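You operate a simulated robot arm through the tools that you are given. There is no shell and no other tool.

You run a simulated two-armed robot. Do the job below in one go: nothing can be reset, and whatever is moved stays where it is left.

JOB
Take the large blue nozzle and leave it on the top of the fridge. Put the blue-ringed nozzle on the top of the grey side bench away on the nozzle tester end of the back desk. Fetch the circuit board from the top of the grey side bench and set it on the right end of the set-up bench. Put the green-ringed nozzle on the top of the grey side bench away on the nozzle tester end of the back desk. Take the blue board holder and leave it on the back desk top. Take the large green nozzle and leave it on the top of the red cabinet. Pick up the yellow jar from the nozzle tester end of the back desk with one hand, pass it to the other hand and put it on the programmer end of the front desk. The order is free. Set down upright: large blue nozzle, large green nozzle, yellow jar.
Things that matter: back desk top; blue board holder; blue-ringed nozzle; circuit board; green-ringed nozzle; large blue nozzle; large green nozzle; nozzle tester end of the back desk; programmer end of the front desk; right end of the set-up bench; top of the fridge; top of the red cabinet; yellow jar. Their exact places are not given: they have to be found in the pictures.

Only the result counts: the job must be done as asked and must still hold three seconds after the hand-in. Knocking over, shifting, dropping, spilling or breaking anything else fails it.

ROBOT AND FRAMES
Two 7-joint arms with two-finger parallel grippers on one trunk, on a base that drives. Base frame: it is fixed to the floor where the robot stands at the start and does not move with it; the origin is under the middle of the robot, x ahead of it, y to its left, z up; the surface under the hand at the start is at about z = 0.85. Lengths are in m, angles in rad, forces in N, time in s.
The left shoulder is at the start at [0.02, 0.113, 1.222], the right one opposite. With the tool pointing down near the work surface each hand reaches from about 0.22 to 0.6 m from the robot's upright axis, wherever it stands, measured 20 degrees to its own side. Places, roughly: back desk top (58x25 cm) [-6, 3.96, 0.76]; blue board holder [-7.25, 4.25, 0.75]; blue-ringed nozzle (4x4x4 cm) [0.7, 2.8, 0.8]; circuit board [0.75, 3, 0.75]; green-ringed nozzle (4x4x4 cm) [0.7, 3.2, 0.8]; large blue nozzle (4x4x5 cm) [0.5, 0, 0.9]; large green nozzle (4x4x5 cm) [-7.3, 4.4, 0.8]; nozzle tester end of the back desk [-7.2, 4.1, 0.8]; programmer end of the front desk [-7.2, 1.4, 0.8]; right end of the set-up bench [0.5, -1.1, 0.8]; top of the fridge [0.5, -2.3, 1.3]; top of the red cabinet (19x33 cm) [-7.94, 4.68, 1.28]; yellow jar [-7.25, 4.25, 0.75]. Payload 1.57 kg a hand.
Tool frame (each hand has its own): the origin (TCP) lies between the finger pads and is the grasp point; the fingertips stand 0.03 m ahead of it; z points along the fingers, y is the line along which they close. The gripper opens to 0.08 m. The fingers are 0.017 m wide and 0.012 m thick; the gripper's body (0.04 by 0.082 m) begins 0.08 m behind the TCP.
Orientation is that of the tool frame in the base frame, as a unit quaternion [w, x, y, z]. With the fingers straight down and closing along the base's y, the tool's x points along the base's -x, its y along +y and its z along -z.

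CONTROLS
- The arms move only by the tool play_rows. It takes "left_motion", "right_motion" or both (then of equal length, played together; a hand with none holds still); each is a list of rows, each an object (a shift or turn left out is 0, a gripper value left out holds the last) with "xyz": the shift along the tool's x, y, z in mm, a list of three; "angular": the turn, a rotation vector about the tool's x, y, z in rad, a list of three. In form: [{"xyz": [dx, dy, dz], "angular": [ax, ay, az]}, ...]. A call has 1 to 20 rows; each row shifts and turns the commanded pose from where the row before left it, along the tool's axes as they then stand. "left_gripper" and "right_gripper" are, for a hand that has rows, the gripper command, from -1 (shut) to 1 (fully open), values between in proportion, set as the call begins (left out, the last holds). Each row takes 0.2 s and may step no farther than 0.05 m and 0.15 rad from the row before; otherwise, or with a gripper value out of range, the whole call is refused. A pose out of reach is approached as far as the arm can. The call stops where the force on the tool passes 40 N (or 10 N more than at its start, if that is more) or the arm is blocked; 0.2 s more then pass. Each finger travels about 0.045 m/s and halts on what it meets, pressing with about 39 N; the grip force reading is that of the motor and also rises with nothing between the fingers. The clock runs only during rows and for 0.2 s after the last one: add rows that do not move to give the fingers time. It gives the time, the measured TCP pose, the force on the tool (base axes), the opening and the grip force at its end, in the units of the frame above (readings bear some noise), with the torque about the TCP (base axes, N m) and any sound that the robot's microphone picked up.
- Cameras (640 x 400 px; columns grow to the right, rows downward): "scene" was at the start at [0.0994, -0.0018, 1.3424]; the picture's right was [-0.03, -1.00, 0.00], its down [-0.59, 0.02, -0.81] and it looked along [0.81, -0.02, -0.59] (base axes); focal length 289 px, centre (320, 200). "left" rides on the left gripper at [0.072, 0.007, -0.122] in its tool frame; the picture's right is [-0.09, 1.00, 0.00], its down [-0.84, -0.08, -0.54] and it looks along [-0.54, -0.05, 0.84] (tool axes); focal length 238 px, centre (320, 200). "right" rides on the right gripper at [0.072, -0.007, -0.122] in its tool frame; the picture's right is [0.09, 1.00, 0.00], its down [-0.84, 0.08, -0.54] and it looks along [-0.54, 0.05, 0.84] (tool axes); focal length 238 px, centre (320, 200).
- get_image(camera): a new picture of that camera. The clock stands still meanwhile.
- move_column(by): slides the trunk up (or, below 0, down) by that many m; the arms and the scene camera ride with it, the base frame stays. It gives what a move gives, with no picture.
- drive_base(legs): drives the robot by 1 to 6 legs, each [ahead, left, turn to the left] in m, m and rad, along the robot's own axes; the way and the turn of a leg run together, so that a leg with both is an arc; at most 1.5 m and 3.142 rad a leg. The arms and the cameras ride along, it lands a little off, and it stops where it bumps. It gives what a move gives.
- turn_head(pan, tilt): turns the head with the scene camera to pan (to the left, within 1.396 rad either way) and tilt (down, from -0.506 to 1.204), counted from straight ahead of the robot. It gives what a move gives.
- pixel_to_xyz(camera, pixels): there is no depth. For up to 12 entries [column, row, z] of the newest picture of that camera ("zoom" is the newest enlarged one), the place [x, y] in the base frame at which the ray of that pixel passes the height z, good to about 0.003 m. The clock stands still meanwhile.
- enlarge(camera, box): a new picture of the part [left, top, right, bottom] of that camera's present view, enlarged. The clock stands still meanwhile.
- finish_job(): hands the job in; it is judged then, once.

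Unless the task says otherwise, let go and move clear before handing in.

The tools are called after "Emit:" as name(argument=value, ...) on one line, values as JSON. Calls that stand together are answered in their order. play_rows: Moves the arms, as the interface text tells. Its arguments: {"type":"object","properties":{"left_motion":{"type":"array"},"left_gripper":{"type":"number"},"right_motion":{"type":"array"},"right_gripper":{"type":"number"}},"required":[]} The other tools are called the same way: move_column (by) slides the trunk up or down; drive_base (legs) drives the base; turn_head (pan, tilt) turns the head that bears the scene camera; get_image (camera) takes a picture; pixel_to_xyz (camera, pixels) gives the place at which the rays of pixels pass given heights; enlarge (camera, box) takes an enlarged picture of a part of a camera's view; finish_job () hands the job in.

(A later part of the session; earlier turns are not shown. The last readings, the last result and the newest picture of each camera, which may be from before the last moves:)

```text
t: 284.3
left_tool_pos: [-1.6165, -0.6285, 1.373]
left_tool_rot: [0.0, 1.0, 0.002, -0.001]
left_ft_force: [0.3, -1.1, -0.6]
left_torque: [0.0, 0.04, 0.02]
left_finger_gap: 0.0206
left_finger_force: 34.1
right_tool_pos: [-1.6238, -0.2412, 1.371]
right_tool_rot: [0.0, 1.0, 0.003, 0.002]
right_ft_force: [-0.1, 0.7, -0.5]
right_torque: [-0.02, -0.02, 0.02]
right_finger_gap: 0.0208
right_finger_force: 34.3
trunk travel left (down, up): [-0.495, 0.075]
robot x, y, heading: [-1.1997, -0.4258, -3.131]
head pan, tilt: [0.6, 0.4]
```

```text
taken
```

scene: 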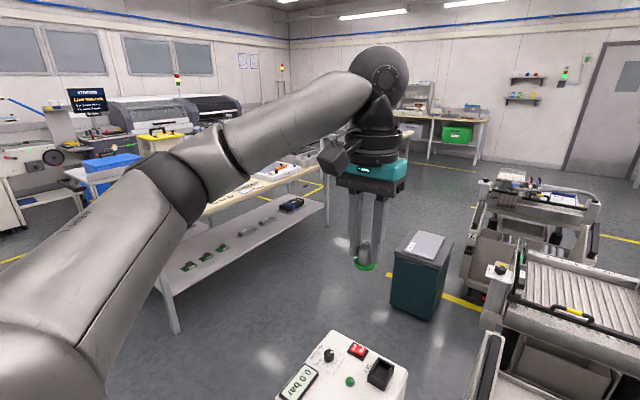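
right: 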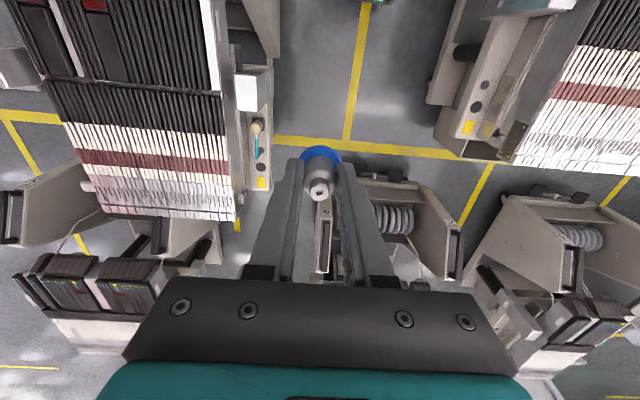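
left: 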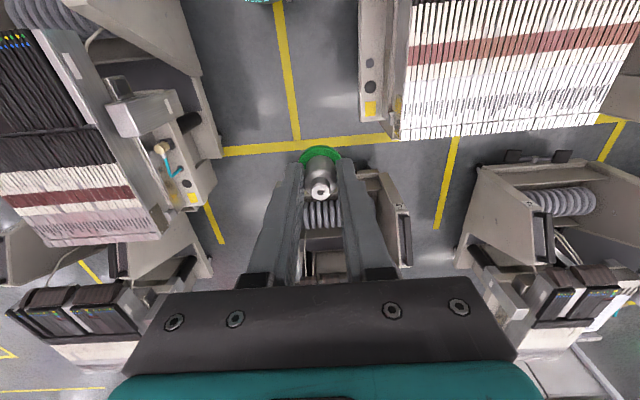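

I was blocked at y = -0.42 by the grey bin that stood low on my left, at (240, 250) in the earlier view. I'll move away from it and look at whether it is still standing as before.

Emit:
drive_base(legs=[[0, -0.5, 0]])

Emit:
turn_head(pan=1.25, tilt=0.5)

Emit:
get_image(camera="scene")

```text
t: 287.2
left_tool_pos: [-1.6232, -0.1296, 1.3728]
left_tool_rot: [-0.001, 1.0, 0.004, 0.0]
left_ft_force: [-0.2, 0.1, -1.9]
left_torque: [0.03, 0.01, 0.0]
left_finger_gap: 0.0208
left_finger_force: 34.0
right_tool_pos: [-1.6306, 0.2582, 1.3718]
right_tool_rot: [0.0, 1.0, 0.005, 0.001]
right_ft_force: [-0.1, 0.0, -0.9]
right_torque: [-0.04, 0.01, 0.0]
right_finger_gap: 0.0207
right_finger_force: 34.1
trunk travel left (down, up): [-0.495, 0.075]
robot x, y, heading: [-1.2075, 0.0735, -3.128]
head pan, tilt: [0.6, 0.4]
```

```text
t: 288.3
left_tool_pos: [-1.6221, -0.131, 1.3729]
left_tool_rot: [0.0, 1.0, 0.003, 0.0]
left_ft_force: [0.7, -0.8, -0.9]
left_torque: [0.0, -0.01, 0.0]
left_finger_gap: 0.0206
left_finger_force: 34.5
right_tool_pos: [-1.631, 0.2585, 1.3714]
right_tool_rot: [0.0, 1.0, 0.005, 0.0]
right_ft_force: [0.0, -0.7, -1.2]
right_torque: [-0.01, 0.0, -0.02]
right_finger_gap: 0.0207
right_finger_force: 33.6
trunk travel left (down, up): [-0.495, 0.075]
robot x, y, heading: [-1.2072, 0.0747, -3.127]
head pan, tilt: [1.25, 0.499]
```

```text
taken
```

scene: 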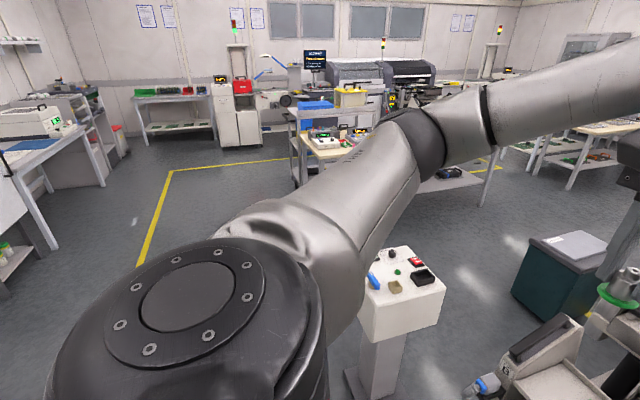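

The bin is hidden behind my shoulder, and the pedestal box at (400, 300) stands nearby. I'll turn on the spot to face -y and look at the bin directly.

Emit:
drive_base(legs=[[0, 0, 1.556]])

Emit:
turn_head(pan=0.0, tilt=0.6)

Emit:
get_image(camera="scene")

```text
t: 292.5
left_tool_pos: [-1.0031, -0.3388, 1.3723]
left_tool_rot: [-0.001, 0.704, 0.711, 0.0]
left_ft_force: [0.0, -0.4, -0.1]
left_torque: [0.0, 0.0, 0.02]
left_finger_gap: 0.0209
left_finger_force: 33.9
right_tool_pos: [-1.3907, -0.3475, 1.3712]
right_tool_rot: [-0.001, 0.704, 0.71, 0.0]
right_ft_force: [-1.0, 1.1, -0.1]
right_torque: [-0.03, -0.02, -0.03]
right_finger_gap: 0.0207
right_finger_force: 33.6
trunk travel left (down, up): [-0.495, 0.075]
robot x, y, heading: [-1.2106, 0.0778, -1.554]
head pan, tilt: [1.25, 0.499]
```

```text
t: 293.9
left_tool_pos: [-1.0022, -0.3377, 1.3728]
left_tool_rot: [-0.001, 0.704, 0.71, 0.0]
left_ft_force: [-0.5, -0.4, 0.1]
left_torque: [0.01, 0.01, -0.04]
left_finger_gap: 0.0208
left_finger_force: 34.1
right_tool_pos: [-1.3914, -0.3466, 1.3718]
right_tool_rot: [-0.001, 0.704, 0.71, 0.001]
right_ft_force: [-0.2, -0.4, -1.1]
right_torque: [0.02, 0.0, 0.0]
right_finger_gap: 0.0206
right_finger_force: 34.3
trunk travel left (down, up): [-0.495, 0.075]
robot x, y, heading: [-1.2077, 0.0736, -1.557]
head pan, tilt: [0.0, 0.6]
```

```text
taken
```

scene: 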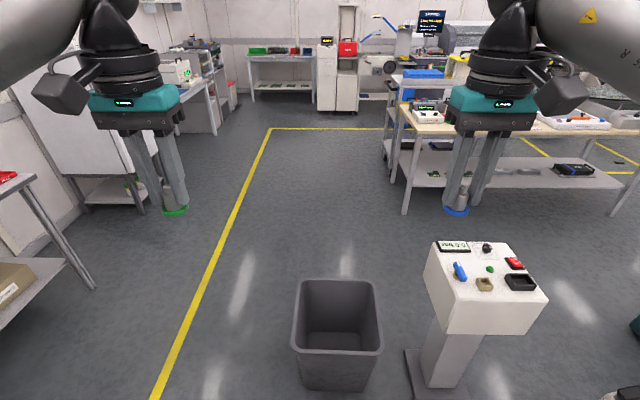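

The bin stands upright at (337, 335). I'll measure it and compare with where it appeared before my bump.

Emit:
pixel_to_xyz(camera="scene", pixels=[[299, 386, 0.0], [371, 389, 0.0], [302, 281, 0.4], [302, 281, 0.5], [302, 281, 0.6], [373, 281, 0.4], [373, 281, 0.5], [373, 281, 0.6], [293, 348, 0.5], [383, 350, 0.5], [406, 397, 0.0], [465, 388, 0.0]])

Emit:
enlarge(camera="scene", box=[270, 260, 480, 400])

```text
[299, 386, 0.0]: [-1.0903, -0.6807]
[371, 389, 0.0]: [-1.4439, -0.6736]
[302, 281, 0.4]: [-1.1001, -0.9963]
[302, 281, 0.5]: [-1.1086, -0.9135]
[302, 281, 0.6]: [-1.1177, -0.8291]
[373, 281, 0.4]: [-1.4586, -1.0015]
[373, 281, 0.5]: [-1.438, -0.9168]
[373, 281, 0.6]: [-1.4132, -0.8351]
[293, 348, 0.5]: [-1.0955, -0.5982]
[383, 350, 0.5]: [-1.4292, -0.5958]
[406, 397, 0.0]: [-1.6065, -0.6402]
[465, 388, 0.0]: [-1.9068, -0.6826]
```

```text
2.86 times, centred on (375, 330) of scene
```

zoom: 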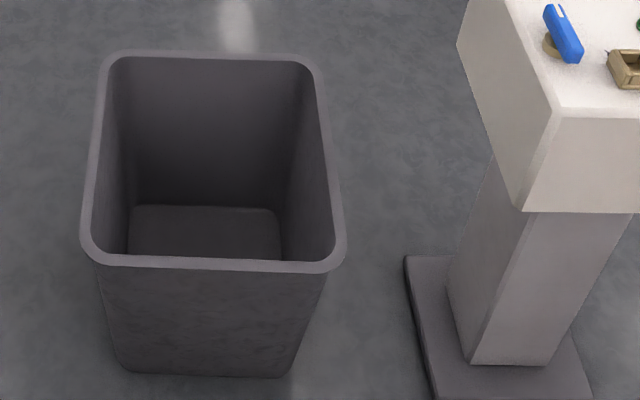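

The bin stands upright, but I need to know whether my bump shifted it. I'll return to the exact spot of the earlier picture and take the same view again for comparison.

Emit:
drive_base(legs=[[-1.158, 0, 0], [0, 0, -1.579]])

Emit:
turn_head(pan=1.25, tilt=0.4)

Emit:
get_image(camera="scene")

```text
t: 303.6
left_tool_pos: [-1.6455, 1.0281, 1.3734]
left_tool_rot: [0.0, 1.0, -0.001, 0.0]
left_ft_force: [-0.2, 0.6, -1.5]
left_torque: [0.03, -0.02, 0.02]
left_finger_gap: 0.0204
left_finger_force: 34.2
right_tool_pos: [-1.6481, 1.4169, 1.3702]
right_tool_rot: [0.001, 1.0, -0.002, 0.0]
right_ft_force: [0.2, 0.5, -0.7]
right_torque: [-0.02, -0.02, -0.04]
right_finger_gap: 0.0206
right_finger_force: 34.2
trunk travel left (down, up): [-0.495, 0.075]
robot x, y, heading: [-1.2259, 1.2259, -3.144]
head pan, tilt: [0.0, 0.6]
```

```text
t: 305.1
left_tool_pos: [-1.6454, 1.0278, 1.3743]
left_tool_rot: [-0.001, 1.0, -0.002, 0.0]
left_ft_force: [0.0, 0.0, -1.2]
left_torque: [-0.01, -0.01, -0.01]
left_finger_gap: 0.0207
left_finger_force: 33.9
right_tool_pos: [-1.6484, 1.4169, 1.3708]
right_tool_rot: [0.0, 1.0, -0.002, 0.001]
right_ft_force: [-0.6, -0.1, -0.2]
right_torque: [-0.05, 0.01, 0.01]
right_finger_gap: 0.0211
right_finger_force: 34.3
trunk travel left (down, up): [-0.495, 0.075]
robot x, y, heading: [-1.2316, 1.2243, -3.141]
head pan, tilt: [1.25, 0.4]
```

```text
taken
```

scene: 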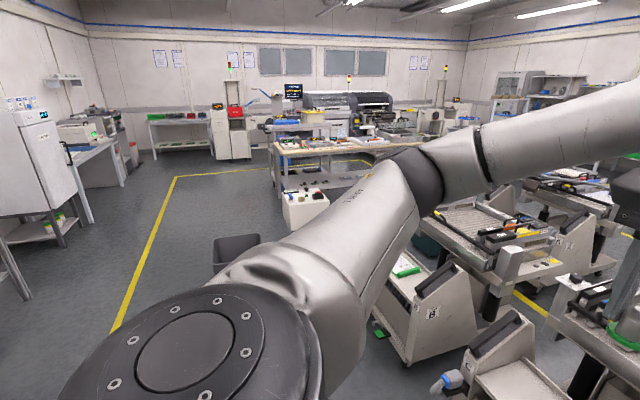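

The bin appears at the same place relative to the pedestal box and yellow line as before, so it has not moved. I'll give it a wide berth: back up to x of about -0.5, go left past it and look down the lane at y of about -1.6.

Emit:
drive_base(legs=[[-0.72, 0, 0], [0, 1.4, 0], [0, 1.4, 0]])

Emit:
turn_head(pan=0.0, tilt=0.45)

Emit:
get_image(camera="scene")

```text
t: 322.1
left_tool_pos: [-0.9696, -1.75, 1.3732]
left_tool_rot: [0.0, 1.0, -0.013, 0.0]
left_ft_force: [0.0, 0.0, -0.5]
left_torque: [0.03, 0.02, 0.0]
left_finger_gap: 0.0206
left_finger_force: 34.3
right_tool_pos: [-0.9636, -1.363, 1.372]
right_tool_rot: [0.0, 1.0, -0.013, 0.002]
right_ft_force: [-0.2, -0.9, -0.9]
right_torque: [0.02, 0.03, -0.03]
right_finger_gap: 0.0206
right_finger_force: 34.5
trunk travel left (down, up): [-0.495, 0.075]
robot x, y, heading: [-0.5491, -1.5597, 3.12]
head pan, tilt: [1.25, 0.4]
```

```text
t: 323.5
left_tool_pos: [-0.9705, -1.7497, 1.3746]
left_tool_rot: [0.0, 1.0, -0.013, 0.0]
left_ft_force: [-1.2, 0.2, -1.5]
left_torque: [0.01, -0.01, 0.01]
left_finger_gap: 0.0205
left_finger_force: 33.5
right_tool_pos: [-0.9653, -1.3619, 1.3723]
right_tool_rot: [-0.001, 1.0, -0.013, 0.001]
right_ft_force: [-1.1, 0.6, -0.7]
right_torque: [0.0, 0.02, -0.03]
right_finger_gap: 0.0205
right_finger_force: 34.1
trunk travel left (down, up): [-0.495, 0.075]
robot x, y, heading: [-0.5465, -1.5592, 3.12]
head pan, tilt: [0.0, 0.45]
```

```text
taken
```

scene: 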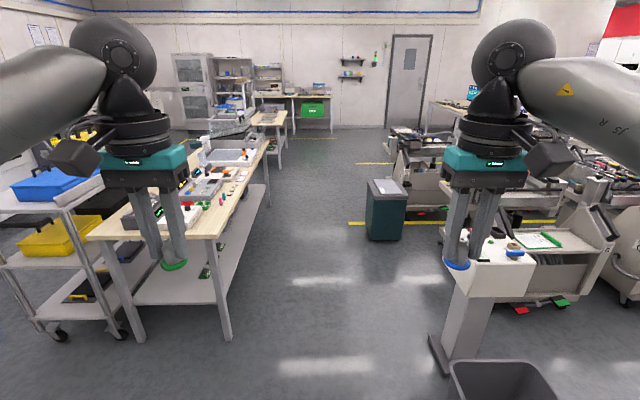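

A wide, clear lane runs ahead between the table (leg at (227, 340)) on the left and the pedestal (432, 345) and teal bin (368, 238) on the right. I'll measure it.

Emit:
pixel_to_xyz(camera="scene", pixels=[[229, 342, 0.0], [270, 208, 0.0], [368, 240, 0.0], [430, 340, 0.0], [440, 372, 0.0], [283, 160, 0.0], [392, 205, 0.0], [430, 130, 0.0], [240, 230, 0.78], [225, 240, 0.8], [355, 165, 0.0]])

Emit:
enlarge(camera="scene", box=[240, 60, 520, 240])

```text
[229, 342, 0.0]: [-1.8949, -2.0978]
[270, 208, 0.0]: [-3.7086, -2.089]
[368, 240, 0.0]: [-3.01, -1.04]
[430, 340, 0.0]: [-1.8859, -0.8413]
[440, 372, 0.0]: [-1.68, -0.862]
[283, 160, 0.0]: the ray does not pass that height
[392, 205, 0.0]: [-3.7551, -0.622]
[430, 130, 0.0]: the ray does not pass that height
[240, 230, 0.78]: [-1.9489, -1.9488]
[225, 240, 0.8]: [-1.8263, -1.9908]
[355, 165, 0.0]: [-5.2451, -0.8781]
```

```text
2.22 times, centred on (380, 150) of scene
```

zoom: 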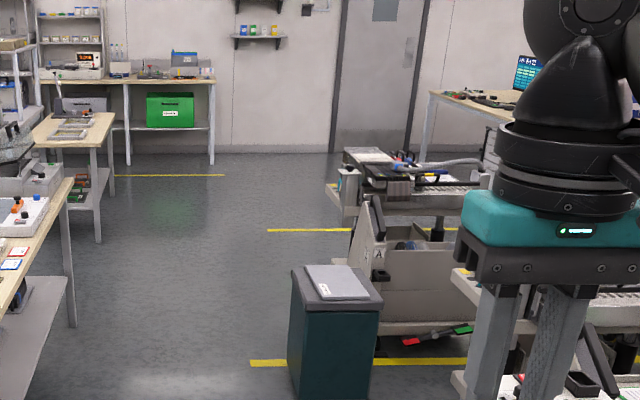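

The lane is 0.9 m wide at its narrowest, between y = -1.95 and -1.04. I'll drive along y of about -1.45 and look again past the teal bin.

Emit:
drive_base(legs=[[1.4, -0.09, 0.021], [1.4, 0, 0], [0.6, 0, 0]])

Emit:
turn_head(pan=0.0, tilt=0.45)

Emit:
get_image(camera="scene")

Emit:
turn_head(pan=-0.8, tilt=0.4)

Emit:
get_image(camera="scene")

```text
t: 340.1
left_tool_pos: [-4.3693, -1.5961, 1.3741]
left_tool_rot: [0.0, 1.0, -0.011, 0.001]
left_ft_force: [-0.4, 0.7, -0.8]
left_torque: [0.04, -0.01, -0.02]
left_finger_gap: 0.0207
left_finger_force: 33.8
right_tool_pos: [-4.3657, -1.2076, 1.3715]
right_tool_rot: [0.001, 1.0, -0.012, 0.0]
right_ft_force: [-0.5, -0.1, -0.1]
right_torque: [0.0, 0.05, 0.02]
right_finger_gap: 0.0209
right_finger_force: 34.1
trunk travel left (down, up): [-0.495, 0.075]
robot x, y, heading: [-3.9466, -1.3993, 3.125]
head pan, tilt: [0.0, 0.45]
```

```text
t: 340.7
left_tool_pos: [-4.3686, -1.5968, 1.3731]
left_tool_rot: [0.0, 1.0, -0.011, 0.0]
left_ft_force: [1.0, -0.9, -1.2]
left_torque: [-0.01, -0.04, 0.03]
left_finger_gap: 0.0206
left_finger_force: 34.3
right_tool_pos: [-4.3658, -1.2088, 1.3713]
right_tool_rot: [-0.001, 1.0, -0.011, 0.001]
right_ft_force: [0.9, -0.3, -0.8]
right_torque: [-0.03, -0.01, 0.01]
right_finger_gap: 0.0208
right_finger_force: 33.8
trunk travel left (down, up): [-0.495, 0.075]
robot x, y, heading: [-3.9495, -1.4025, 3.123]
head pan, tilt: [0.0, 0.45]
```

```text
taken
```

scene: 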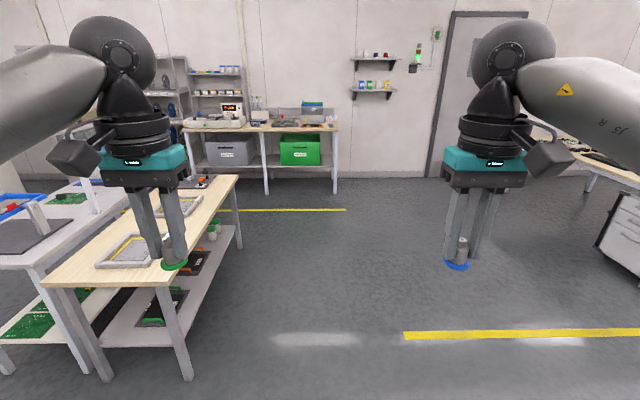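

```text
t: 341.8
left_tool_pos: [-4.3693, -1.5951, 1.373]
left_tool_rot: [-0.001, 1.0, -0.011, 0.0]
left_ft_force: [-0.6, -0.1, -0.4]
left_torque: [-0.02, 0.02, 0.0]
left_finger_gap: 0.0203
left_finger_force: 34.1
right_tool_pos: [-4.3648, -1.2086, 1.3714]
right_tool_rot: [0.0, 1.0, -0.011, 0.002]
right_ft_force: [0.4, 0.3, -1.1]
right_torque: [0.01, 0.0, 0.0]
right_finger_gap: 0.0207
right_finger_force: 33.3
trunk travel left (down, up): [-0.495, 0.075]
robot x, y, heading: [-3.9476, -1.4056, 3.124]
head pan, tilt: [-0.799, 0.4]
```

```text
taken
```

scene: 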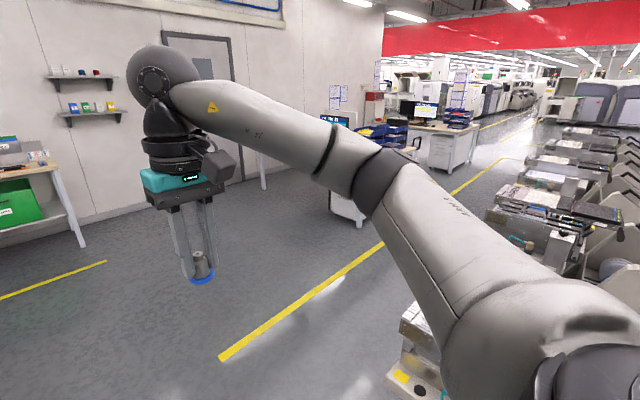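

A wide lane with a yellow line now runs along +y between the carts and the desks; the back desk with its monitor is at (440, 135). I'll measure the line, carts and desk corner.

Emit:
pixel_to_xyz(camera="scene", pixels=[[222, 358, 0.0], [380, 245, 0.0], [500, 165, 0.0], [400, 365, 0.3], [360, 225, 0.0], [330, 190, 0.0], [440, 172, 0.0], [475, 160, 0.0], [505, 255, 0.5], [265, 190, 0.0]])

Emit:
enlarge(camera="scene", box=[300, 70, 620, 270])

```text
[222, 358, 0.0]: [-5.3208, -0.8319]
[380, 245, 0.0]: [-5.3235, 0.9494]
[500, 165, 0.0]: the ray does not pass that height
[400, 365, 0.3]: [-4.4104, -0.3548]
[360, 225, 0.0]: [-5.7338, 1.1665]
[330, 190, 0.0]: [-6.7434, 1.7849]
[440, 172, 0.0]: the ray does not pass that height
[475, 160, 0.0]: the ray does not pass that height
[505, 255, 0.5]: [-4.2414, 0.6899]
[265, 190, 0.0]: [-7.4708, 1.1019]
```

```text
2.00 times, centred on (460, 170) of scene
```

zoom: 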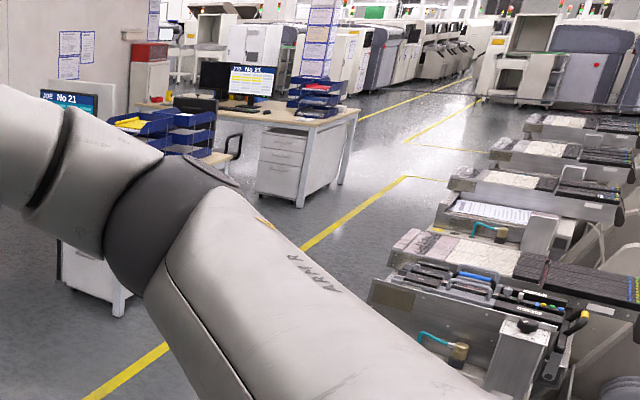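

The lane between the carts' backs (x of about -4.4) and the desks (x of about -5.75) is clear. I'll drive to x = -5.1, turn to face +y and advance to look at the desks.

Emit:
drive_base(legs=[[1.15, 0, 0], [0, 0, -1.553], [1.4, 0, 0]])

Emit:
turn_head(pan=0.4, tilt=0.4)

Emit:
get_image(camera="scene")

Emit:
turn_head(pan=0.0, tilt=0.4)

Emit:
get_image(camera="scene")

```text
t: 358.1
left_tool_pos: [-5.2922, 0.4414, 1.374]
left_tool_rot: [0.0, -0.705, 0.71, -0.001]
left_ft_force: [-0.1, -0.5, -0.4]
left_torque: [-0.02, 0.01, -0.01]
left_finger_gap: 0.0208
left_finger_force: 34.0
right_tool_pos: [-4.9044, 0.4446, 1.3713]
right_tool_rot: [-0.001, -0.704, 0.71, -0.001]
right_ft_force: [0.6, 0.3, 0.1]
right_torque: [0.01, 0.0, 0.01]
right_finger_gap: 0.0209
right_finger_force: 34.0
trunk travel left (down, up): [-0.495, 0.075]
robot x, y, heading: [-5.0942, 0.0233, 1.566]
head pan, tilt: [-0.799, 0.4]
```

```text
t: 359.5
left_tool_pos: [-5.2925, 0.4409, 1.3727]
left_tool_rot: [0.001, -0.705, 0.709, 0.0]
left_ft_force: [0.2, -0.4, -0.8]
left_torque: [0.0, 0.01, 0.0]
left_finger_gap: 0.021
left_finger_force: 34.3
right_tool_pos: [-4.9046, 0.4444, 1.3708]
right_tool_rot: [-0.001, -0.705, 0.71, 0.0]
right_ft_force: [0.4, 0.6, -0.6]
right_torque: [0.0, -0.01, 0.01]
right_finger_gap: 0.0208
right_finger_force: 34.2
trunk travel left (down, up): [-0.495, 0.075]
robot x, y, heading: [-5.0934, 0.0266, 1.568]
head pan, tilt: [0.4, 0.4]
```

```text
taken
```

scene: 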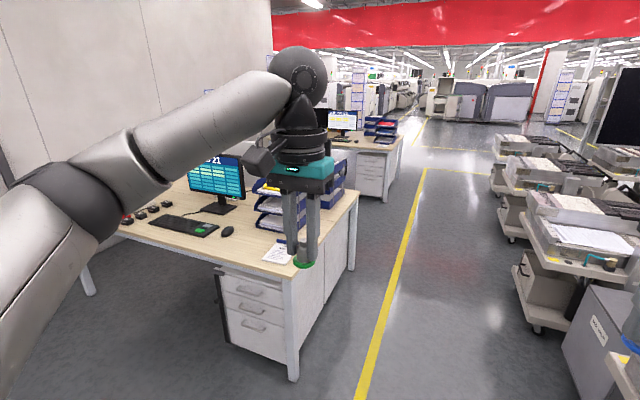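

```text
t: 360.4
left_tool_pos: [-5.2926, 0.4423, 1.3742]
left_tool_rot: [0.0, -0.704, 0.71, 0.0]
left_ft_force: [-0.1, 0.6, -0.6]
left_torque: [0.0, -0.03, -0.04]
left_finger_gap: 0.0208
left_finger_force: 33.0
right_tool_pos: [-4.9037, 0.4446, 1.3704]
right_tool_rot: [-0.001, -0.705, 0.709, -0.001]
right_ft_force: [0.0, 0.0, -1.1]
right_torque: [0.02, -0.01, -0.03]
right_finger_gap: 0.0208
right_finger_force: 34.3
trunk travel left (down, up): [-0.495, 0.075]
robot x, y, heading: [-5.094, 0.0236, 1.567]
head pan, tilt: [0.0, 0.4]
```

```text
taken
```

scene: 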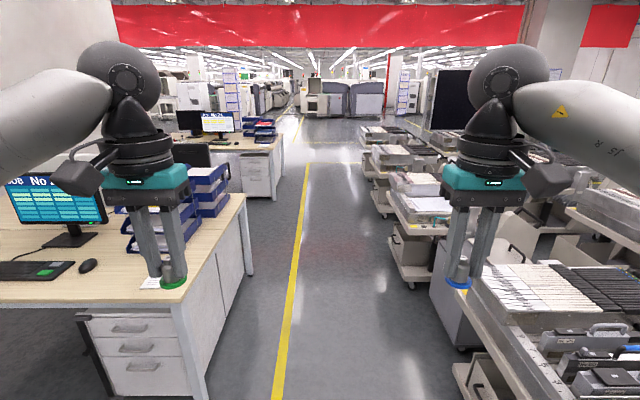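

The front desk is on my left with drawers facing -y, and the back desk stands behind it the same way. I'll advance along the lane to look between the two desks.

Emit:
drive_base(legs=[[1.4, 0, 0], [1.3, 0, 0]])

Emit:
turn_head(pan=1.35, tilt=0.45)

Emit:
get_image(camera="scene")

Emit:
turn_head(pan=0.7, tilt=0.45)

Emit:
get_image(camera="scene")

```text
t: 373.4
left_tool_pos: [-5.2823, 3.132, 1.3734]
left_tool_rot: [0.0, -0.704, 0.71, 0.0]
left_ft_force: [-0.4, -1.1, 0.3]
left_torque: [0.0, 0.01, 0.02]
left_finger_gap: 0.0206
left_finger_force: 34.4
right_tool_pos: [-4.8956, 3.1353, 1.3717]
right_tool_rot: [-0.001, -0.705, 0.71, -0.001]
right_ft_force: [-0.5, -0.2, -0.1]
right_torque: [-0.02, 0.02, 0.01]
right_finger_gap: 0.0206
right_finger_force: 34.6
trunk travel left (down, up): [-0.495, 0.075]
robot x, y, heading: [-5.0866, 2.7186, 1.567]
head pan, tilt: [0.0, 0.4]
```

```text
t: 374.9
left_tool_pos: [-5.2813, 3.1332, 1.3734]
left_tool_rot: [0.001, -0.704, 0.71, -0.001]
left_ft_force: [0.2, 0.5, -0.3]
left_torque: [-0.04, 0.02, 0.0]
left_finger_gap: 0.021
left_finger_force: 34.1
right_tool_pos: [-4.8941, 3.1343, 1.3718]
right_tool_rot: [0.0, -0.704, 0.71, -0.001]
right_ft_force: [0.1, 0.5, -1.4]
right_torque: [-0.02, 0.0, 0.0]
right_finger_gap: 0.0207
right_finger_force: 33.5
trunk travel left (down, up): [-0.495, 0.075]
robot x, y, heading: [-5.087, 2.7145, 1.566]
head pan, tilt: [1.349, 0.45]
```

```text
taken
```

scene: 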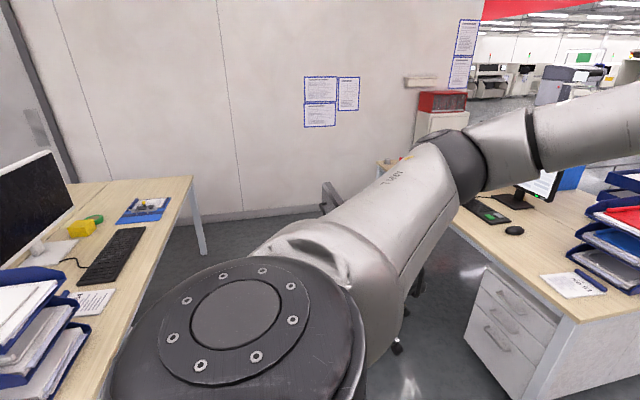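

```text
t: 376.0
left_tool_pos: [-5.2816, 3.1337, 1.3733]
left_tool_rot: [0.0, -0.705, 0.71, 0.0]
left_ft_force: [0.5, 0.0, -0.9]
left_torque: [0.03, 0.01, 0.02]
left_finger_gap: 0.0209
left_finger_force: 34.2
right_tool_pos: [-4.8951, 3.1325, 1.3728]
right_tool_rot: [-0.001, -0.703, 0.711, 0.0]
right_ft_force: [-0.5, -0.3, -0.7]
right_torque: [0.0, 0.01, -0.02]
right_finger_gap: 0.021
right_finger_force: 34.3
trunk travel left (down, up): [-0.495, 0.075]
robot x, y, heading: [-5.0848, 2.7143, 1.568]
head pan, tilt: [0.7, 0.45]
```

```text
taken
```

scene: 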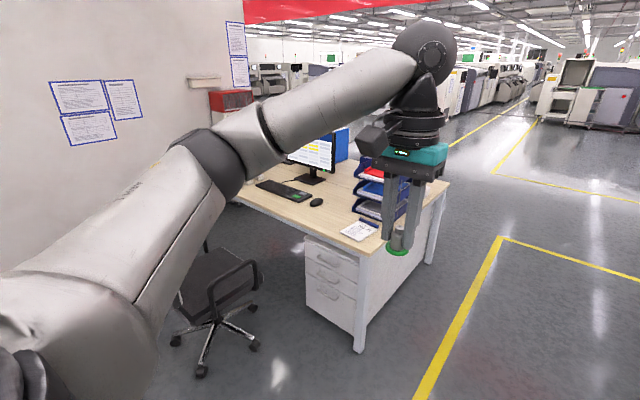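

The back desk with monitor, keyboard and trays is ahead on the left, with an office chair in front of it whose wheels are at (200, 372) and (255, 345). I'll measure chair, desk corner and front desk's rear edge.

Emit:
pixel_to_xyz(camera="scene", pixels=[[200, 374, 0.0], [256, 348, 0.0], [176, 343, 0.0], [252, 310, 0.0], [359, 352, 0.0], [305, 305, 0.0], [368, 255, 0.75], [240, 200, 0.75], [430, 265, 0.0], [358, 231, 0.75]])

Emit:
enlarge(camera="scene", box=[150, 80, 470, 390])

```text
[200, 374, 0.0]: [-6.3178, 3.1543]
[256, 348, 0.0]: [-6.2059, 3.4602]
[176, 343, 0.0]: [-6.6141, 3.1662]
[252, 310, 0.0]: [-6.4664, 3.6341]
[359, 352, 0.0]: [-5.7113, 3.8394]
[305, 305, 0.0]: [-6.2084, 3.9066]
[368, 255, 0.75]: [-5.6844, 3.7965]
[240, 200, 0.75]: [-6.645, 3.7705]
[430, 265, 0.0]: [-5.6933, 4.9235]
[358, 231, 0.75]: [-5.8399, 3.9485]
```

```text
1.29 times, centred on (310, 235) of scene
```

zoom: 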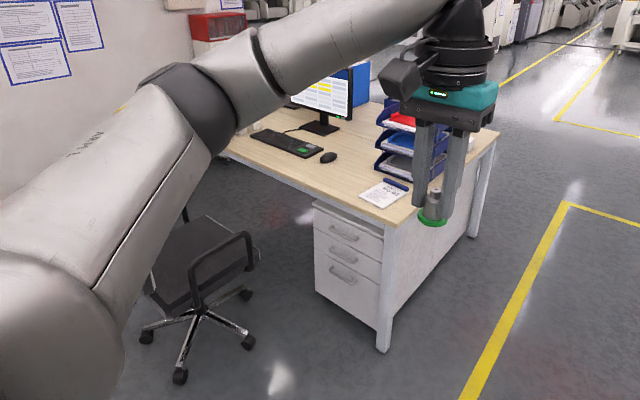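

The chair's wheels span x of about -6.7 to -6.1 and y from 3.1 to 3.7. I'll check the front desk's rear edge to see how wide the way past the chair is.

Emit:
turn_head(pan=1.39, tilt=0.45)

Emit:
get_image(camera="scene")

Emit:
pixel_to_xyz(camera="scene", pixels=[[190, 180, 0.75], [205, 253, 0.0], [120, 370, 0.75], [385, 350, 0.0], [310, 215, 0.0], [345, 200, 0.8], [150, 210, 0.75], [100, 235, 0.75]])

```text
t: 377.0
left_tool_pos: [-5.2819, 3.1329, 1.3726]
left_tool_rot: [0.001, -0.704, 0.71, 0.0]
left_ft_force: [1.2, -0.6, -0.2]
left_torque: [-0.05, -0.05, 0.0]
left_finger_gap: 0.0207
left_finger_force: 33.9
right_tool_pos: [-4.895, 3.1334, 1.3712]
right_tool_rot: [-0.001, -0.704, 0.71, 0.0]
right_ft_force: [-0.6, -0.2, 0.2]
right_torque: [0.0, 0.02, 0.01]
right_finger_gap: 0.0204
right_finger_force: 34.5
trunk travel left (down, up): [-0.495, 0.075]
robot x, y, heading: [-5.0889, 2.7172, 1.567]
head pan, tilt: [1.389, 0.45]
```

```text
taken
```

scene: 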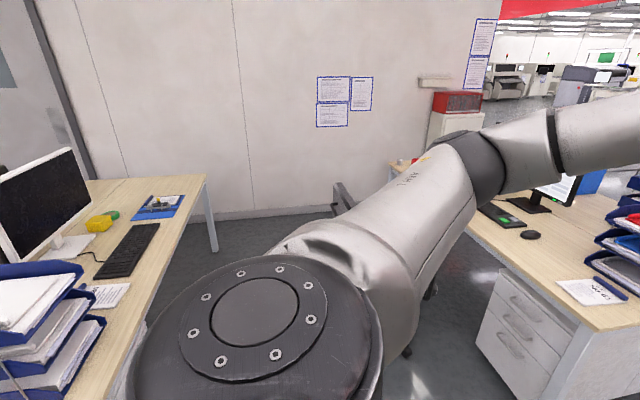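

```text
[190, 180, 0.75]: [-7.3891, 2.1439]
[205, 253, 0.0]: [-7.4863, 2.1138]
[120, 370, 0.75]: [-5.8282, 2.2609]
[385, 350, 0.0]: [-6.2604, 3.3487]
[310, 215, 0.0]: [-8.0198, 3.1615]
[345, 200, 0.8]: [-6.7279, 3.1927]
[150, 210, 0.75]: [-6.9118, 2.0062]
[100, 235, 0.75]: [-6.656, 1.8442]
```

The front desk's rear edge is at y = 2.2 and the chair begins at y of about 3.1, so I can pass sideways along y = 2.65. I'll drive left in two legs and then look at the back desk.

Emit:
drive_base(legs=[[-0.06, 1.0, 0.004], [0, 1.1, 0]])

Emit:
turn_head(pan=0.0, tilt=0.5)

Emit:
get_image(camera="scene")

```text
t: 387.4
left_tool_pos: [-7.3758, 3.0878, 1.3744]
left_tool_rot: [0.0, -0.7, 0.714, 0.0]
left_ft_force: [-1.1, 0.4, -0.8]
left_torque: [0.02, 0.0, -0.01]
left_finger_gap: 0.0208
left_finger_force: 34.4
right_tool_pos: [-6.9882, 3.0857, 1.3716]
right_tool_rot: [0.0, -0.701, 0.714, 0.0]
right_ft_force: [0.0, 0.8, -1.4]
right_torque: [0.01, -0.02, 0.01]
right_finger_gap: 0.0208
right_finger_force: 34.1
trunk travel left (down, up): [-0.495, 0.075]
robot x, y, heading: [-7.1803, 2.6665, 1.557]
head pan, tilt: [1.389, 0.45]
```

```text
t: 389.0
left_tool_pos: [-7.3772, 3.0877, 1.3744]
left_tool_rot: [0.0, -0.7, 0.714, 0.0]
left_ft_force: [0.0, 0.0, -0.6]
left_torque: [-0.01, 0.01, 0.01]
left_finger_gap: 0.0206
left_finger_force: 33.9
right_tool_pos: [-6.9884, 3.085, 1.3708]
right_tool_rot: [-0.001, -0.701, 0.713, -0.001]
right_ft_force: [-0.1, -0.8, 0.0]
right_torque: [-0.02, 0.01, -0.02]
right_finger_gap: 0.0207
right_finger_force: 34.0
trunk travel left (down, up): [-0.495, 0.075]
robot x, y, heading: [-7.1781, 2.6668, 1.559]
head pan, tilt: [0.0, 0.499]
```

```text
taken
```

scene: 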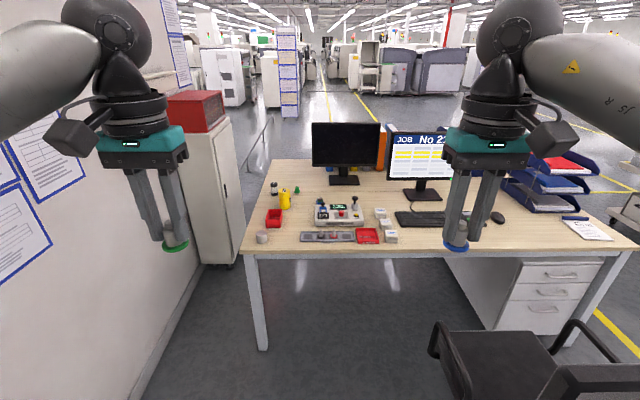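

The back desk is in full view: the nozzle tester at (340, 213), the yellow jar at (285, 200), a green nozzle near (296, 190), and the red cabinet at (197, 110). I'll enlarge.

Emit:
enlarge(camera="scene", box=[235, 160, 455, 260])

Emit:
enlarge(camera="scene", box=[140, 70, 300, 270])

Emit:
enlarge(camera="scene", box=[380, 110, 640, 270])

```text
2.91 times, centred on (345, 210) of scene
```

zoom: 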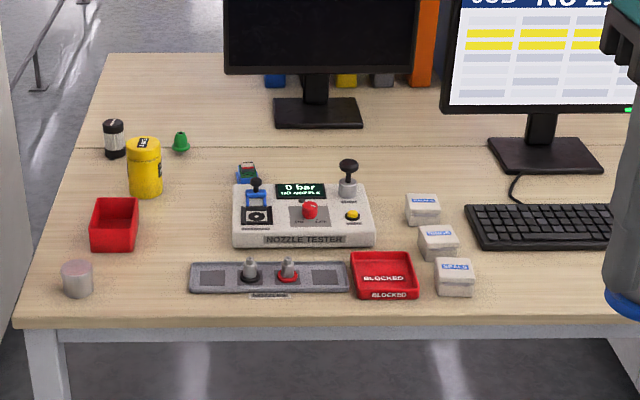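

```text
2.00 times, centred on (220, 170) of scene
```

zoom: 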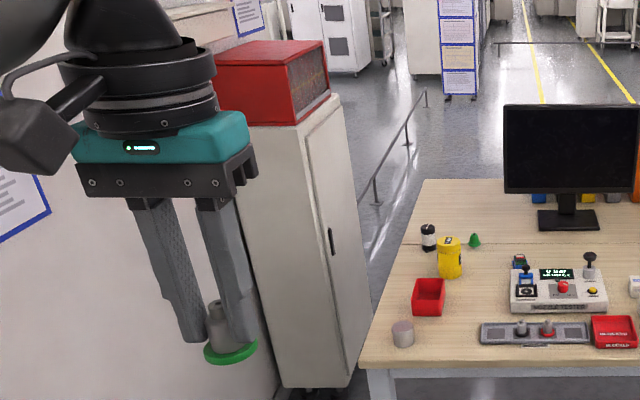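

```text
2.46 times, centred on (510, 190) of scene
```

zoom: 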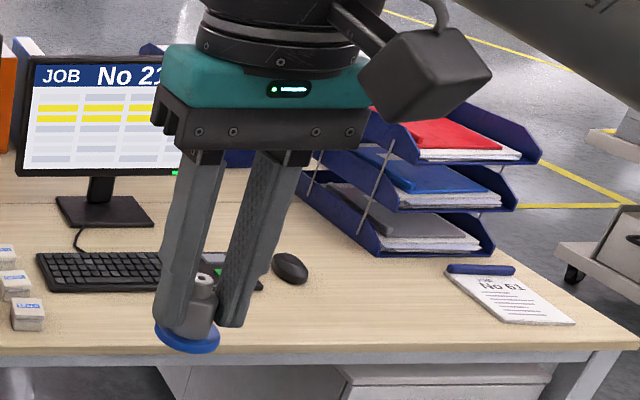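

The large green nozzle is at zoom (180, 142), the blue board holder at zoom (247, 173) behind the tester, and the jar at (145, 168). I'll compute their places at an assumed desk height of 0.75 and the cabinet's too.

Emit:
pixel_to_xyz(camera="scene", pixels=[[266, 227, 0.75], [282.5, 227, 0.75], [261.5, 242.6, 0.75], [300.3, 241, 0.75], [355.3, 241, 0.75], [301, 232, 0.75], [315.4, 226, 0.75], [363.9, 225.5, 0.75], [285.5, 209, 0.75], [296.9, 193.5, 0.75], [319.9, 203.8, 0.75], [345, 252, 0.75]])

Emit:
pixel_to_xyz(camera="scene", pixels=[[204, 131, 1.1], [182, 90, 1.28], [222, 91, 1.28], [237, 265, 0.0], [203, 263, 0.0], [590, 245, 0.75], [560, 215, 0.75], [500, 218, 0.75], [462, 237, 0.75]])

```text
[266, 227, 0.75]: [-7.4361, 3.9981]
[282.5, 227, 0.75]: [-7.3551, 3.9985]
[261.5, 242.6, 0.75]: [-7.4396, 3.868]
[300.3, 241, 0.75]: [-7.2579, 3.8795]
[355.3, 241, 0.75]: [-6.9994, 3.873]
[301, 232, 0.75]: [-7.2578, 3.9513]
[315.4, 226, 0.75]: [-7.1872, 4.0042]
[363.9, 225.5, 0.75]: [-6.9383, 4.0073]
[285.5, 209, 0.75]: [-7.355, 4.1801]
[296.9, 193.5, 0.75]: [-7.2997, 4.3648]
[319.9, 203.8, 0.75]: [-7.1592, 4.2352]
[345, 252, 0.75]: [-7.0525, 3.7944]
```

```text
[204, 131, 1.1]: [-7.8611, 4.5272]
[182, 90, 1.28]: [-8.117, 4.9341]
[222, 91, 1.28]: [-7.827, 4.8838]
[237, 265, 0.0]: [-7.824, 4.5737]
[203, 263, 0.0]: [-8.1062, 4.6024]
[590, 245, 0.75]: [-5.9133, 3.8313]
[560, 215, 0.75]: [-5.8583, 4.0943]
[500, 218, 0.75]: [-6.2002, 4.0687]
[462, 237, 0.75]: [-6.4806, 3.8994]
```

The desk front edge is at y = 3.79; free spots on the tester end are at about [-7.27, 4.06], between the red bin and the tester, and [-7.335, 3.90], between the cylinder and the nozzle tray. I'll drive up to the desk and look down.

Emit:
drive_base(legs=[[0, 0.17, 0.012], [0.82, 0, 0]])

Emit:
move_column(by=-0.2)

Emit:
turn_head(pan=0.0, tilt=0.8)

Emit:
get_image(camera="scene")

Emit:
get_image(camera="right")

Emit:
get_image(camera="left")

```text
t: 394.4
left_tool_pos: [-7.5536, 3.9035, 1.3738]
left_tool_rot: [0.0, 0.707, -0.707, -0.001]
left_ft_force: [-0.4, 0.3, 0.2]
left_torque: [-0.03, 0.0, 0.04]
left_finger_gap: 0.0208
left_finger_force: 33.8
right_tool_pos: [-7.1666, 3.9071, 1.3713]
right_tool_rot: [-0.001, -0.707, 0.707, -0.001]
right_ft_force: [0.3, 0.1, -1.0]
right_torque: [-0.02, -0.01, 0.05]
right_finger_gap: 0.0204
right_finger_force: 33.9
trunk travel left (down, up): [-0.495, 0.075]
robot x, y, heading: [-7.353, 3.4864, 1.578]
head pan, tilt: [0.0, 0.499]
```

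```text
t: 396.6
left_tool_pos: [-7.5539, 3.9027, 1.1739]
left_tool_rot: [0.001, -0.707, 0.708, 0.0]
left_ft_force: [-0.2, -0.2, 0.1]
left_torque: [0.01, -0.05, -0.03]
left_finger_gap: 0.0207
left_finger_force: 33.8
right_tool_pos: [-7.1655, 3.9069, 1.1713]
right_tool_rot: [0.001, 0.707, -0.707, 0.0]
right_ft_force: [-0.2, -0.9, -0.6]
right_torque: [0.01, 0.0, -0.01]
right_finger_gap: 0.0205
right_finger_force: 34.4
trunk travel left (down, up): [-0.295, 0.275]
robot x, y, heading: [-7.3534, 3.4911, 1.576]
head pan, tilt: [0.0, 0.499]
```

```text
t: 397.4
left_tool_pos: [-7.5547, 3.9032, 1.1742]
left_tool_rot: [0.0, -0.706, 0.708, 0.0]
left_ft_force: [0.4, -0.3, -0.1]
left_torque: [0.0, 0.0, -0.01]
left_finger_gap: 0.0208
left_finger_force: 34.2
right_tool_pos: [-7.1671, 3.907, 1.1716]
right_tool_rot: [0.001, 0.707, -0.707, 0.001]
right_ft_force: [-0.6, -0.3, -0.3]
right_torque: [0.0, 0.02, 0.01]
right_finger_gap: 0.0207
right_finger_force: 33.9
trunk travel left (down, up): [-0.295, 0.275]
robot x, y, heading: [-7.3521, 3.4834, 1.57]
head pan, tilt: [0.0, 0.799]
```

```text
taken
```

scene: 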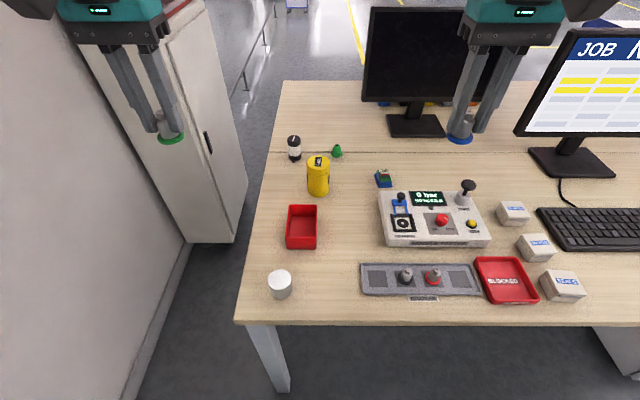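

```text
taken
```

right: 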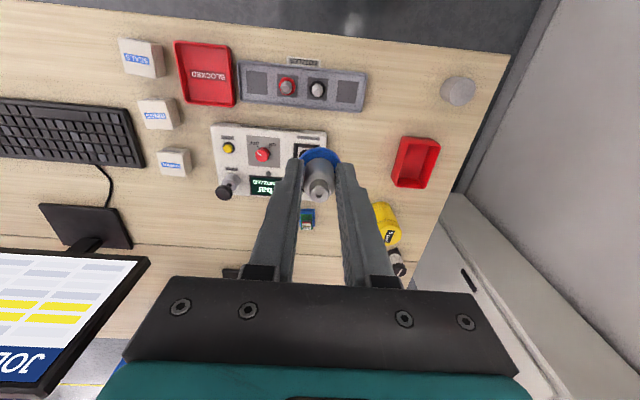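

```text
taken
```

left: 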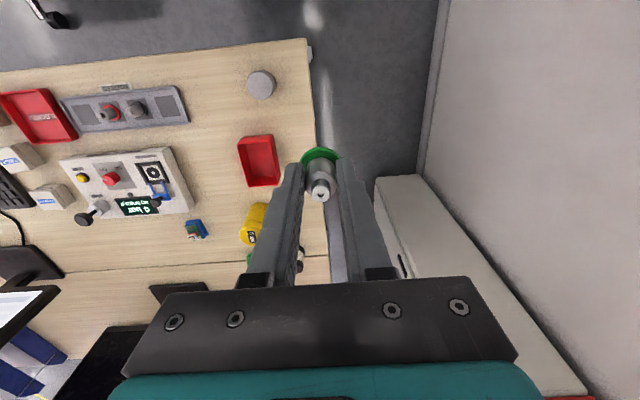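

I'll compare the tray's left corners and the bin's corners in both cameras to find the desk height.

Emit:
pixel_to_xyz(camera="scene", pixels=[[361, 294, 0.75], [361, 294, 0.8], [363, 264, 0.75], [363, 264, 0.8], [287, 248, 0.75], [287, 248, 0.8], [315, 248, 0.75], [315, 248, 0.8], [385, 246, 0.75], [385, 246, 0.8]])

Emit:
pixel_to_xyz(camera="right", pixels=[[367, 74, 0.75], [367, 74, 0.8], [360, 111, 0.75], [360, 111, 0.8], [439, 142, 0.75], [439, 142, 0.8], [405, 137, 0.75], [405, 137, 0.8], [326, 132, 0.75], [326, 132, 0.8]])

Emit:
enlarge(camera="scene", box=[230, 120, 500, 330])

Emit:
enlarge(camera="right", box=[200, 20, 520, 280])

```text
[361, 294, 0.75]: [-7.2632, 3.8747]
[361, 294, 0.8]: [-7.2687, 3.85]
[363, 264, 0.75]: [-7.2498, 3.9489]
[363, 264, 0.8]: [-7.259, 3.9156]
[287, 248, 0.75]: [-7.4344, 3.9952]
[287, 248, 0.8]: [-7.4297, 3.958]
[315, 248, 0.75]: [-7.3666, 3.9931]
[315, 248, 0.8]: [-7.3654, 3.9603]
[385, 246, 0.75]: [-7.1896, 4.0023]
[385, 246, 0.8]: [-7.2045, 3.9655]
```

```text
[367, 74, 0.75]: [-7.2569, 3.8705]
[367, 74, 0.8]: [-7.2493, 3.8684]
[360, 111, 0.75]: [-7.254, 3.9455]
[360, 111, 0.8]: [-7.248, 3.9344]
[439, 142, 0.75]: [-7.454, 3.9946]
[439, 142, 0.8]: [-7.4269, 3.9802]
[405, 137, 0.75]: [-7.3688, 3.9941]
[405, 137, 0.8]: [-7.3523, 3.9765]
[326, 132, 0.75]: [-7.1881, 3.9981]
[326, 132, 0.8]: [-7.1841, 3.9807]
```

```text
1.90 times, centred on (365, 225) of scene
```

zoom: 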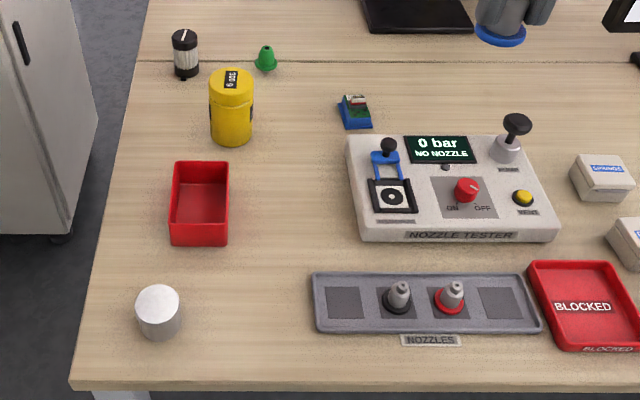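

```text
1.54 times, centred on (360, 150) of right
```

zoom: 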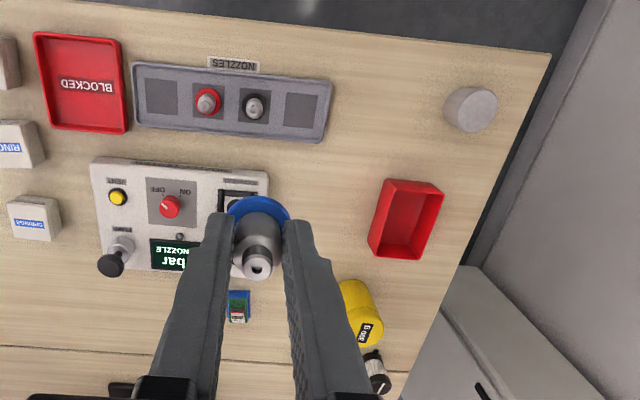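

Both cameras agree at z = 0.75 for the desk top. The green nozzle at y = 4.37 is too far from this side, so I'll measure the gap between the desk's left edge and the wall for a later approach from there.

Emit:
pixel_to_xyz(camera="scene", pixels=[[238, 243, 0.0], [187, 243, 0.0], [160, 300, 0.0], [130, 380, 0.0], [236, 322, 0.75], [277, 85, 0.75], [255, 200, 0.75], [288, 390, 0.0], [318, 190, 0.75], [337, 155, 0.75], [383, 187, 0.75], [294, 160, 0.75]])

Emit:
turn_head(pan=0.5, tilt=0.5)

Emit:
get_image(camera="scene")

```text
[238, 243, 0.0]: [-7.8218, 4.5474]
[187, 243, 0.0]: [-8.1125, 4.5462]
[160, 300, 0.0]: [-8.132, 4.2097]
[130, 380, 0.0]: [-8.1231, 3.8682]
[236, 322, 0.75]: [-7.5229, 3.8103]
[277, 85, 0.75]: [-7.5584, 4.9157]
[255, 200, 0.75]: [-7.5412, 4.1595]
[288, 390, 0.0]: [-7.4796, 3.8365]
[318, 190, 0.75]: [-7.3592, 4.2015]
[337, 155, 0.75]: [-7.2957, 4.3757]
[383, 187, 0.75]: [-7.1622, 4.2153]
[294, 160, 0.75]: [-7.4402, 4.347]
```

```text
t: 398.3
left_tool_pos: [-7.5536, 3.9027, 1.174]
left_tool_rot: [0.001, -0.706, 0.708, 0.0]
left_ft_force: [0.3, -0.3, -0.1]
left_torque: [0.02, 0.0, -0.02]
left_finger_gap: 0.0209
left_finger_force: 34.0
right_tool_pos: [-7.1655, 3.9068, 1.172]
right_tool_rot: [0.001, 0.707, -0.707, 0.0]
right_ft_force: [-0.3, -0.2, -1.0]
right_torque: [0.02, -0.01, -0.02]
right_finger_gap: 0.0208
right_finger_force: 34.1
trunk travel left (down, up): [-0.295, 0.275]
robot x, y, heading: [-7.3555, 3.4877, 1.572]
head pan, tilt: [0.499, 0.499]
```

```text
taken
```

scene: 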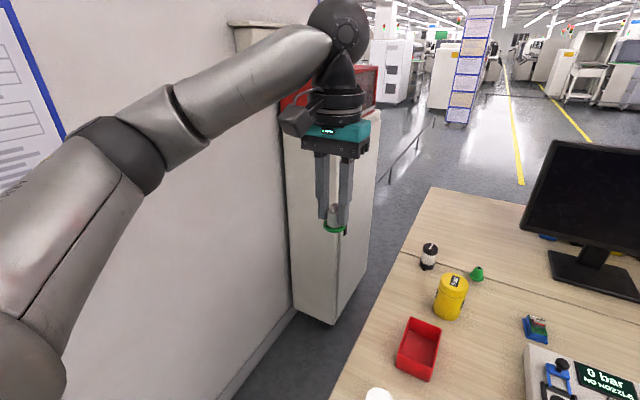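

The gap between desk and wall is 0.59 m, enough for my 0.4 m base, so the green nozzle, jar and holder can be reached from there later. First I'll step a little closer, lower the trunk and bring the blue-ringed nozzle over the free spot at [-7.278, 4.06].

Emit:
drive_base(legs=[[0.06, 0, 0]])

Emit:
move_column(by=-0.1)

Emit:
turn_head(pan=0.0, tilt=0.85)

```text
t: 399.3
left_tool_pos: [-7.5542, 3.9636, 1.1738]
left_tool_rot: [-0.001, -0.706, 0.708, 0.001]
left_ft_force: [0.4, 1.2, -0.9]
left_torque: [-0.03, 0.03, 0.02]
left_finger_gap: 0.0205
left_finger_force: 34.1
right_tool_pos: [-7.166, 3.9666, 1.1709]
right_tool_rot: [0.0, 0.707, -0.707, 0.0]
right_ft_force: [-0.6, 0.2, -1.5]
right_torque: [-0.01, -0.01, 0.01]
right_finger_gap: 0.0206
right_finger_force: 33.6
trunk travel left (down, up): [-0.295, 0.275]
robot x, y, heading: [-7.3526, 3.5421, 1.567]
head pan, tilt: [0.499, 0.499]
```

```text
t: 400.6
left_tool_pos: [-7.5551, 3.9629, 1.0738]
left_tool_rot: [0.0, -0.706, 0.708, -0.001]
left_ft_force: [0.1, 0.0, 0.2]
left_torque: [0.03, 0.01, 0.03]
left_finger_gap: 0.0206
left_finger_force: 33.4
right_tool_pos: [-7.1674, 3.9653, 1.0706]
right_tool_rot: [0.0, -0.706, 0.708, -0.001]
right_ft_force: [-0.8, 0.0, -0.3]
right_torque: [-0.02, 0.01, -0.01]
right_finger_gap: 0.0207
right_finger_force: 33.8
trunk travel left (down, up): [-0.195, 0.375]
robot x, y, heading: [-7.356, 3.5457, 1.581]
head pan, tilt: [0.499, 0.499]
```

```text
t: 401.5
left_tool_pos: [-7.5539, 3.9615, 1.0731]
left_tool_rot: [0.0, -0.707, 0.707, 0.0]
left_ft_force: [-0.8, 0.4, 0.5]
left_torque: [-0.01, -0.01, 0.0]
left_finger_gap: 0.0206
left_finger_force: 34.1
right_tool_pos: [-7.1658, 3.9657, 1.0724]
right_tool_rot: [0.001, 0.708, -0.707, 0.001]
right_ft_force: [0.1, -0.1, -1.3]
right_torque: [0.0, -0.01, 0.0]
right_finger_gap: 0.0207
right_finger_force: 33.8
trunk travel left (down, up): [-0.195, 0.375]
robot x, y, heading: [-7.3535, 3.5443, 1.574]
head pan, tilt: [0.0, 0.85]
```

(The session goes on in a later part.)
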